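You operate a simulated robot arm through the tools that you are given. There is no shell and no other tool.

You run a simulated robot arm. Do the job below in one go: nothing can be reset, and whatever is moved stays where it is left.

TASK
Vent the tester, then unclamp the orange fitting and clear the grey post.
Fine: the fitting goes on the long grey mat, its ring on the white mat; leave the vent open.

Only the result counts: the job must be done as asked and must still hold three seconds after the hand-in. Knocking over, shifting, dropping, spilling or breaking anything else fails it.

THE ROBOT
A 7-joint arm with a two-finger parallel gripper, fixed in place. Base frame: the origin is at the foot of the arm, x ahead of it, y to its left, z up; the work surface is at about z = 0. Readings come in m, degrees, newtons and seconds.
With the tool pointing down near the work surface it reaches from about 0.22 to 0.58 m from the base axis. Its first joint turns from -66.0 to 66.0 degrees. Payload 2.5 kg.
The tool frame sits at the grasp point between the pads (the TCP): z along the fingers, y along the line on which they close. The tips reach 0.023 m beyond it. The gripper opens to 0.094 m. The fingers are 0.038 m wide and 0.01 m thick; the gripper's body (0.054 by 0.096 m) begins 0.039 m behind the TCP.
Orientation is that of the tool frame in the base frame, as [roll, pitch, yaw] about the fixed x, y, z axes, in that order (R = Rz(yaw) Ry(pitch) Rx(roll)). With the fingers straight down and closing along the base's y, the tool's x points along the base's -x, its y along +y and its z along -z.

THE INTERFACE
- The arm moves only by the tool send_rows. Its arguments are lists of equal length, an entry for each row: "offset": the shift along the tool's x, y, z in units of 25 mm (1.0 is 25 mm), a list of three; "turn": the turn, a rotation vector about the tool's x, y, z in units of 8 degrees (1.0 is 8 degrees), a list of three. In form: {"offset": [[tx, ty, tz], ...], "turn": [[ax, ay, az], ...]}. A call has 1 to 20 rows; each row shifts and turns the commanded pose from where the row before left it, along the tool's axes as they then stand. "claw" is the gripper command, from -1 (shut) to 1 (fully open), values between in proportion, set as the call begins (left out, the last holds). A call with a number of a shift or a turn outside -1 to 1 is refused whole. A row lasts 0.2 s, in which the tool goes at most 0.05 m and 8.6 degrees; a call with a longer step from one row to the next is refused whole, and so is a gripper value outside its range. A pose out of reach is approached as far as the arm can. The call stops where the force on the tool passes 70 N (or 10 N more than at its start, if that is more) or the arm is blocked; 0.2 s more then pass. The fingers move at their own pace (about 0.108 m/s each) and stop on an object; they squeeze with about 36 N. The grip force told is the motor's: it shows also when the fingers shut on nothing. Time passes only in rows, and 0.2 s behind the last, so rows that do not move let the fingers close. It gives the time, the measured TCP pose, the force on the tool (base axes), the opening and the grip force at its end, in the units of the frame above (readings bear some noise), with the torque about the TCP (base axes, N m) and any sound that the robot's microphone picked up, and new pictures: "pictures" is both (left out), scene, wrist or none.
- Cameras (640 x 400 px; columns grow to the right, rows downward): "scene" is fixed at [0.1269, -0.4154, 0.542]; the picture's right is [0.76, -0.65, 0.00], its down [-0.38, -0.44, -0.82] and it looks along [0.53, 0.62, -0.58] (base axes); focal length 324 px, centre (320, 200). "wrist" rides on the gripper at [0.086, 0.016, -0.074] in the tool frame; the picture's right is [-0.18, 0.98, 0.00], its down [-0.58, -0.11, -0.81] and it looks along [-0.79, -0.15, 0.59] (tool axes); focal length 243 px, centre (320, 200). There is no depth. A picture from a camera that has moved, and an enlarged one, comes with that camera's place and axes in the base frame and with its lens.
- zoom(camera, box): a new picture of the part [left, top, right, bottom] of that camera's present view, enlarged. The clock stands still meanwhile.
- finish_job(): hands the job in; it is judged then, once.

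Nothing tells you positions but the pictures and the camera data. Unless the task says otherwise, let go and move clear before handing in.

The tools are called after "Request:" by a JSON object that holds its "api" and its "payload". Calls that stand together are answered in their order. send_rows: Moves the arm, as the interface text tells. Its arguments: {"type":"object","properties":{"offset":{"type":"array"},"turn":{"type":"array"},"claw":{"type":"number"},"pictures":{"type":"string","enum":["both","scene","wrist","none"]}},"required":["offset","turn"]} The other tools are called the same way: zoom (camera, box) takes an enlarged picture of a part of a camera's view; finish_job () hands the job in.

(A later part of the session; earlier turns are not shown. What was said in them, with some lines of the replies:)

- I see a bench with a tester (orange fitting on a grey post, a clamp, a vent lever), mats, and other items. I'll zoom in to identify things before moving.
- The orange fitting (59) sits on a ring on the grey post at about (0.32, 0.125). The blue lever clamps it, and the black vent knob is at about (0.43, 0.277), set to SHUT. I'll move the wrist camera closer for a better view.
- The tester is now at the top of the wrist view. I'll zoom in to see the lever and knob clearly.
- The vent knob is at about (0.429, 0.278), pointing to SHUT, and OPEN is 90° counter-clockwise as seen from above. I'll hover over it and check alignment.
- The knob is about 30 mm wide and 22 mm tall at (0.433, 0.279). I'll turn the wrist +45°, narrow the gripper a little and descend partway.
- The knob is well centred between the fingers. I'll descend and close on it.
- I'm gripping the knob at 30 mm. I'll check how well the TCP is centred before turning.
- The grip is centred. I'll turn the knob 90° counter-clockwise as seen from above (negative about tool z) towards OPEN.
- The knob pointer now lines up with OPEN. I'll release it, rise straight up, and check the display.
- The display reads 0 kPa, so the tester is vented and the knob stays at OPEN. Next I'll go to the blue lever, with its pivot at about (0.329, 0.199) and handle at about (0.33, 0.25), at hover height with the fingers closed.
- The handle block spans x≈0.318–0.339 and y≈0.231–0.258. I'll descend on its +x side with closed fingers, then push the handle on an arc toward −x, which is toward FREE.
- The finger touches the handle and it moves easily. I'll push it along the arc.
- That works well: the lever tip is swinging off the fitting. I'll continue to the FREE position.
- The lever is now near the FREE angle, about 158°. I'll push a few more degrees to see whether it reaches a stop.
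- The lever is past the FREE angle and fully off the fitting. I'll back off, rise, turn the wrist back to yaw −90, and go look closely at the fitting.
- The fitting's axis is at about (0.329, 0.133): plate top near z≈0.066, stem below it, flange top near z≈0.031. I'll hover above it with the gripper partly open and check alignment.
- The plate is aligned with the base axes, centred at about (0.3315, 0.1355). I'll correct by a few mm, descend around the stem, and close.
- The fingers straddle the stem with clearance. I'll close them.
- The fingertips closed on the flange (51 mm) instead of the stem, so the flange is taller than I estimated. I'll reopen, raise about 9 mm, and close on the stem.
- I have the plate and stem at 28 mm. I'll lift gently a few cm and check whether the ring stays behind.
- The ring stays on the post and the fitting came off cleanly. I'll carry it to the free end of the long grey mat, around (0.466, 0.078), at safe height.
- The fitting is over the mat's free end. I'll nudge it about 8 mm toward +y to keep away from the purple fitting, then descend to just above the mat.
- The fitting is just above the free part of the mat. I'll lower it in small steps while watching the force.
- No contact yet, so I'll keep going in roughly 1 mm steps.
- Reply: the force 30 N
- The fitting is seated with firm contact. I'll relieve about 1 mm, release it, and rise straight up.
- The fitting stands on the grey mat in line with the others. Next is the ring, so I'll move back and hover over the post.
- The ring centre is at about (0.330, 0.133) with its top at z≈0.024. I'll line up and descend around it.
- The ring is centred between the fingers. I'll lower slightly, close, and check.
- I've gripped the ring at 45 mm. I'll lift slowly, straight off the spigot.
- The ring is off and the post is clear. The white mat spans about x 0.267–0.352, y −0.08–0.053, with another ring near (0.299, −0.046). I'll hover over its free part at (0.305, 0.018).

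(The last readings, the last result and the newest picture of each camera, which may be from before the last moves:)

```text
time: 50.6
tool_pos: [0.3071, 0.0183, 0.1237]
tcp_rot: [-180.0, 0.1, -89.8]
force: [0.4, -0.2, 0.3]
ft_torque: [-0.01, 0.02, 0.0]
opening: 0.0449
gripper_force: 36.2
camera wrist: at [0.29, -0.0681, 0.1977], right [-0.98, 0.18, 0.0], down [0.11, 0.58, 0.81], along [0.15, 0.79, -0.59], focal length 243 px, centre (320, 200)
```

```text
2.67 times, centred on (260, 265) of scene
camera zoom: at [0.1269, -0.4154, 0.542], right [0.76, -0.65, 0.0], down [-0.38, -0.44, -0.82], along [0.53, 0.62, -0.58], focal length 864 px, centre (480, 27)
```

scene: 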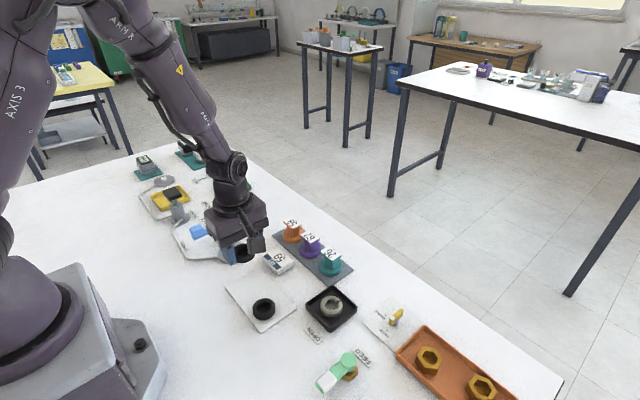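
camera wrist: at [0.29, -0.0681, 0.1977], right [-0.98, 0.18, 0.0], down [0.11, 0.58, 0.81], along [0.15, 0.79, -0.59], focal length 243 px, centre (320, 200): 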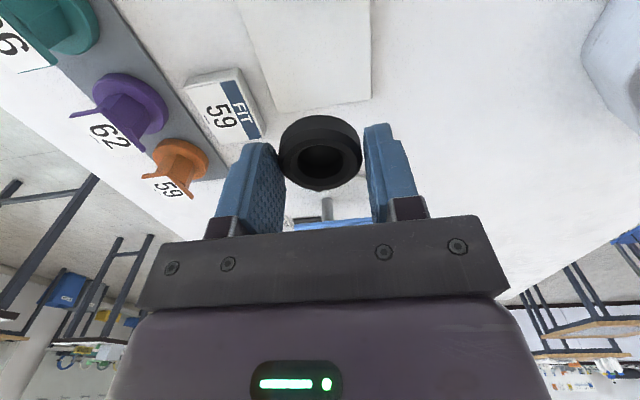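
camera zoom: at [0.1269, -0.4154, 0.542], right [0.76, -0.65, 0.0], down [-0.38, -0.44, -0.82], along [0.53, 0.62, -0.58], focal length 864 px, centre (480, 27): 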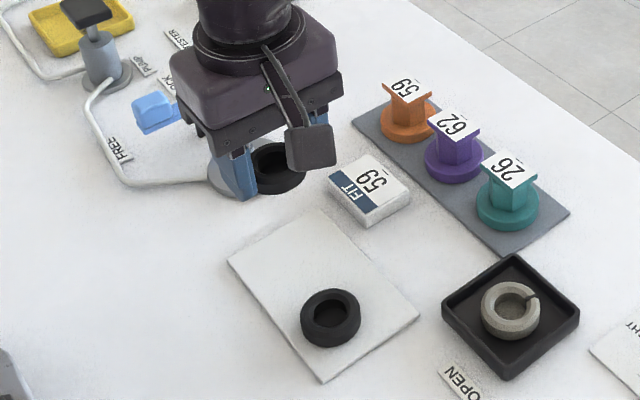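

The ring is well placed over the free part of the white mat. I'll descend to just above it.

Request:
{"api": "send_rows", "payload": {"offset": [[-0.08, 0, 0.8], [0, 0, 0.8], [0, 0, 0.8], [0, 0, 0.7], [0, 0, 0.2], [0, 0, 0]], "turn": [[0, 0, 0], [0, 0, 0], [0, 0, 0], [0, 0, 0], [0, 0, 0], [0, 0, 0]]}}

Request:
{"api": "zoom", "payload": {"camera": "scene", "box": [210, 240, 310, 340]}}

```text
time: 52.0
tool_pos: [0.3056, 0.0197, 0.0419]
tcp_rot: [180.0, 0.0, -90.0]
force: [-0.5, -0.1, -0.1]
ft_torque: [-0.02, 0.02, -0.01]
opening: 0.0451
gripper_force: 35.9
camera wrist: at [0.2902, -0.0672, 0.1158], right [-0.98, 0.18, 0.0], down [0.11, 0.58, 0.81], along [0.15, 0.79, -0.59], focal length 243 px, centre (320, 200)
```

scene: 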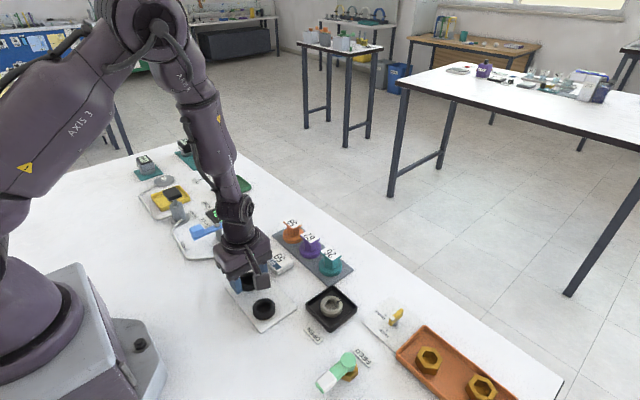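
wrist: 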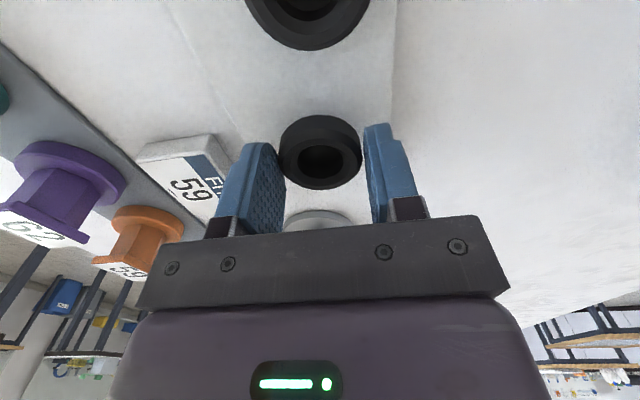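

```text
4.00 times, centred on (260, 290) of scene
camera zoom: at [0.1269, -0.4154, 0.542], right [0.76, -0.65, 0.0], down [-0.38, -0.44, -0.82], along [0.53, 0.62, -0.58], focal length 1296 px, centre (560, -160)
```

zoom: 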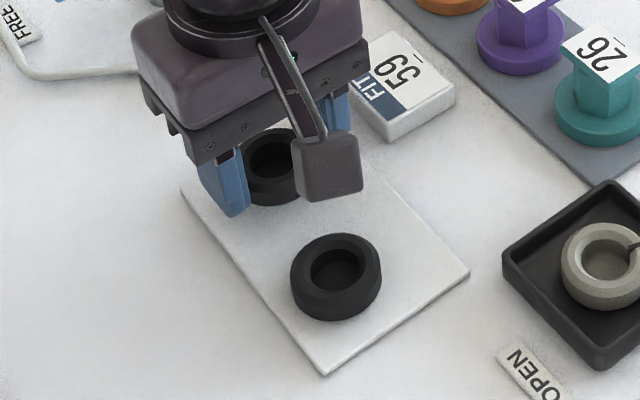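

The ring is about 1 cm above the mat and clear of its neighbours. I'll lower it in small steps.

Request:
{"api": "send_rows", "payload": {"offset": [[0, 0, 0.1], [0, 0, 0.1], [0, 0, 0.06], [0, 0, 0]], "turn": [[0, 0, 0], [0, 0, 0], [0, 0, 0], [0, 0, 0]], "pictures": "none"}}

Request:
{"api": "send_rows", "payload": {"offset": [[0, 0, 0.04], [0, 0, 0.04], [0, 0, 0]], "turn": [[0, 0, 0], [0, 0, 0], [0, 0, 0]], "pictures": "none"}}

```text
time: 53.0
tool_pos: [0.3076, 0.0185, 0.0358]
tcp_rot: [-180.0, 0.0, -90.0]
force: [0.3, 0.3, -0.3]
ft_torque: [-0.03, 0.0, -0.01]
opening: 0.0452
gripper_force: 35.8
```

```text
time: 53.8
tool_pos: [0.3066, 0.0185, 0.0323]
tcp_rot: [-179.9, -0.1, -89.9]
force: [-0.2, 0.1, -0.1]
ft_torque: [0.0, -0.02, 0.01]
opening: 0.0449
gripper_force: 36.2
```

Request:
{"api": "send_rows", "payload": {"offset": [[0, 0, 0.04], [0, 0, 0.04], [0, 0, 0]], "turn": [[0, 0, 0], [0, 0, 0], [0, 0, 0]], "pictures": "none"}}

Request:
{"api": "zoom", "payload": {"camera": "scene", "box": [210, 250, 290, 330]}}

```text
time: 54.6
tool_pos: [0.3076, 0.0194, 0.031]
tcp_rot: [-180.0, 0.1, -90.1]
force: [0.3, -1.0, 0.1]
ft_torque: [0.01, -0.02, -0.01]
opening: 0.045
gripper_force: 36.5
```

```text
5.00 times, centred on (250, 290) of scene
camera zoom: at [0.1269, -0.4154, 0.542], right [0.76, -0.65, 0.0], down [-0.38, -0.44, -0.82], along [0.53, 0.62, -0.58], focal length 1621 px, centre (670, -250)
```

zoom: 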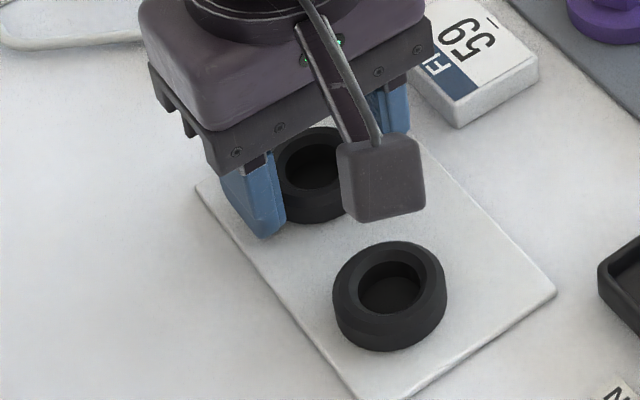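

Still no contact, so I'll continue in 1 mm steps.

Request:
{"api": "send_rows", "payload": {"offset": [[0, 0, 0.04], [0, 0, 0]], "turn": [[0, 0, 0], [0, 0, 0]], "pictures": "none"}}

Request:
{"api": "send_rows", "payload": {"offset": [[0, 0, 0.04], [0, 0, 0]], "turn": [[0, 0, 0], [0, 0, 0]], "pictures": "none"}}

```text
time: 55.2
tool_pos: [0.3066, 0.0187, 0.0309]
tcp_rot: [-180.0, -0.1, -90.0]
force: [-9.0, -1.5, 28.7]
ft_torque: [0.02, 0.17, 0.0]
opening: 0.0449
gripper_force: 36.2
```

```text
time: 55.8
tool_pos: [0.3064, 0.0194, 0.0304]
tcp_rot: [180.0, -0.1, -90.0]
force: [-16.2, -4.1, 57.2]
ft_torque: [-0.05, 0.46, 0.03]
opening: 0.0451
gripper_force: 36.0
```

The ring is firmly on the mat. I'll back off about 1.5 mm to relieve the push, then release and rise.

Request:
{"api": "send_rows", "payload": {"offset": [[0, 0, -0.04], [0, 0, -0.03], [0, 0, 0]], "turn": [[0, 0, 0], [0, 0, 0], [0, 0, 0]], "pictures": "none"}}

Request:
{"api": "send_rows", "payload": {"offset": [[0, 0, 0], [0, 0, 0], [0, 0, 0], [0, 0, -0.3], [0, 0, -0.7], [0, 0, -0.9], [0, 0, -0.9], [0, 0, -0.9], [0, 0, -0.9], [0, 0, -0.9], [0, 0, 0]], "turn": [[0, 0, 0], [0, 0, 0], [0, 0, 0], [0, 0, 0], [0, 0, 0], [0, 0, 0], [0, 0, 0], [0, 0, 0], [0, 0, 0], [0, 0, 0], [0, 0, 0]], "claw": 0.28}}

Request:
{"api": "zoom", "payload": {"camera": "scene", "box": [160, 180, 360, 340]}}

Request:
{"api": "zoom", "payload": {"camera": "wrist", "box": [160, 0, 480, 200]}}

```text
time: 56.6
tool_pos: [0.3059, 0.0196, 0.0309]
tcp_rot: [-179.9, 0.0, -90.0]
force: [-0.1, 0.3, -0.4]
ft_torque: [-0.02, -0.02, -0.02]
opening: 0.045
gripper_force: 36.7
```

```text
time: 59.0
tool_pos: [0.3054, 0.0192, 0.1685]
tcp_rot: [180.0, 0.0, -90.0]
force: [-0.2, -0.4, 0.2]
ft_torque: [-0.03, -0.01, -0.02]
opening: 0.0602
gripper_force: 0.0
camera wrist: at [0.2894, -0.0663, 0.2421], right [-0.98, 0.18, 0.0], down [0.11, 0.58, 0.81], along [0.15, 0.79, -0.59], focal length 243 px, centre (320, 200)
```

scene: 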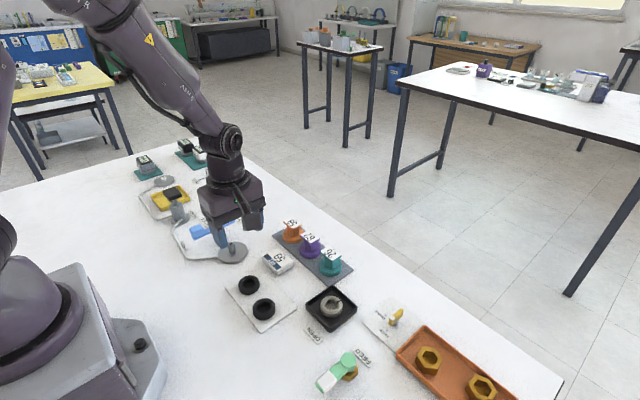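
wrist: 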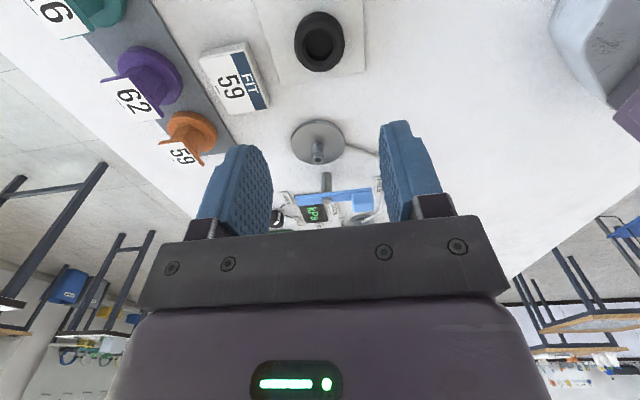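

```text
2.50 times, centred on (260, 260) of scene
camera zoom: at [0.1269, -0.4154, 0.542], right [0.76, -0.65, 0.0], down [-0.38, -0.44, -0.82], along [0.53, 0.62, -0.58], focal length 810 px, centre (470, 50)
```

zoom: 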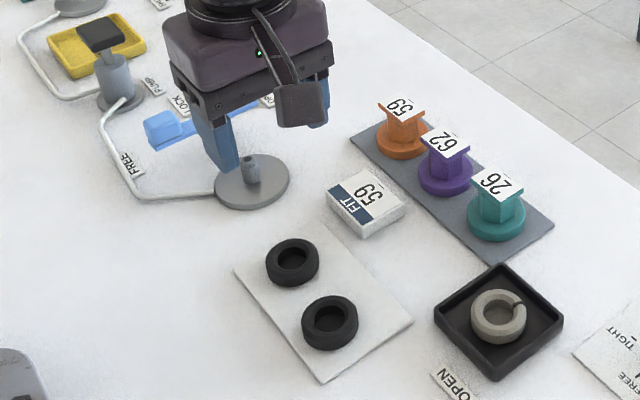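

```text
2.00 times, centred on (320, 100) of wrist
camera zoom: at [0.2894, -0.0663, 0.2421], right [-0.98, 0.18, 0.0], down [0.11, 0.58, 0.81], along [0.15, 0.79, -0.59], focal length 485 px, centre (320, 400)
```

zoom: 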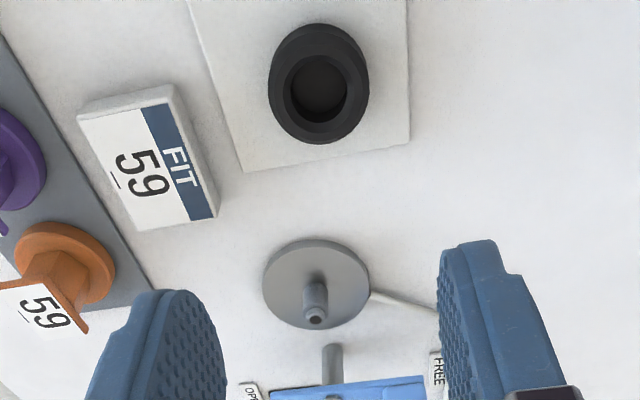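

The ring is on the white mat and the post is clear. I'll rise well clear and verify the vent, lever and display.

Request:
{"api": "send_rows", "payload": {"offset": [[0.5, 0, -0.9], [0.5, 0, -0.9], [0.5, 0, -0.9], [0.5, 0, -0.9], [0, 0, -0.9], [0, 0, 0], [0, 0, 0]], "turn": [[0, 0, 0], [0, 0, 0], [0, 0, 0], [0, 0, 0], [0, 0, 0], [0, 0, 0], [0, 0, 0]]}}

Request:
{"api": "zoom", "payload": {"camera": "scene", "box": [120, 130, 280, 270]}}

Request:
{"api": "zoom", "payload": {"camera": "wrist", "box": [200, 40, 480, 230]}}

```text
time: 60.6
tool_pos: [0.3072, -0.0299, 0.2806]
tcp_rot: [-180.0, 0.0, -90.0]
force: [0.6, 0.6, 0.9]
ft_torque: [0.03, 0.0, 0.02]
opening: 0.0602
gripper_force: 0.0
camera wrist: at [0.2909, -0.1161, 0.3548], right [-0.98, 0.18, 0.0], down [0.11, 0.58, 0.81], along [0.15, 0.79, -0.59], focal length 243 px, centre (320, 200)
```

scene: 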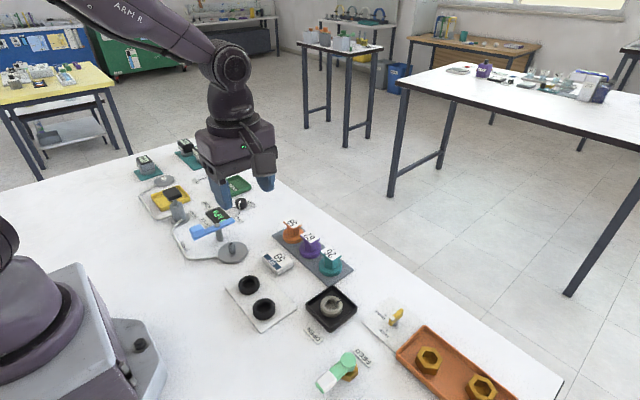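
wrist: 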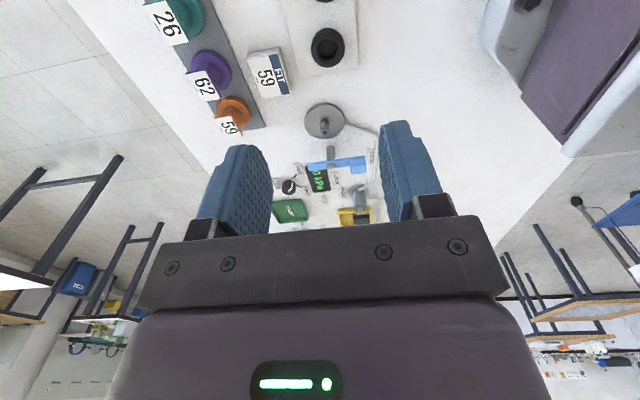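

```text
2.86 times, centred on (200, 200) of scene
camera zoom: at [0.1269, -0.4154, 0.542], right [0.76, -0.65, 0.0], down [-0.38, -0.44, -0.82], along [0.53, 0.62, -0.58], focal length 926 px, centre (663, 200)
```

zoom: 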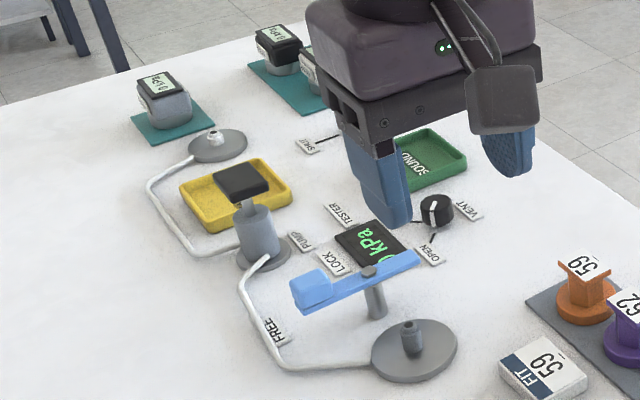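

```text
2.11 times, centred on (340, 135) of wrist
camera zoom: at [0.2909, -0.1161, 0.3548], right [-0.98, 0.18, 0.0], down [0.11, 0.58, 0.81], along [0.15, 0.79, -0.59], focal length 511 px, centre (278, 337)
```

zoom: 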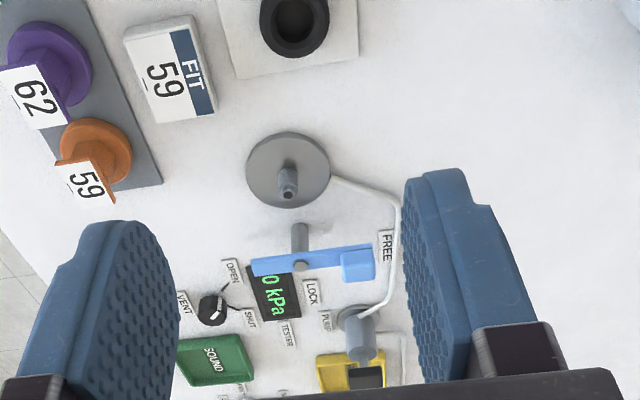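

Everything is in place. The vent is open and the display reads 0 kPa, the lever is at FREE, fitting 59 is on the grey mat, the ring is on the white mat, and the post is bare. The arm is clear and empty, so I'm handing in.

Request:
{"api": "finish_job", "payload": {}}

```text
The job is handed in.
```

I finished the job and handed it in; the hand-in gave no verdict, so this is based on the last pictures I took.

- **Vent:** the knob is at OPEN and the tester display reads 0 kPa. I left it open.
- **Clamp:** the blue lever is swung past the FREE mark, fully off the fitting. I felt no end stop there.
- **Fitting:** orange fitting 59 stands on the long grey mat, in line with 62 and 26.
- **Ring:** it lies on the white mat next to the ring that was already there.
- **Post:** the grey post is bare.

My first try at gripping the fitting closed on its flange instead of the stem. It shifted about a millimetre on the post before I re-gripped and lifted it. I saw nothing else moved or knocked over. The gripper is empty and the arm is clear of the bench items.
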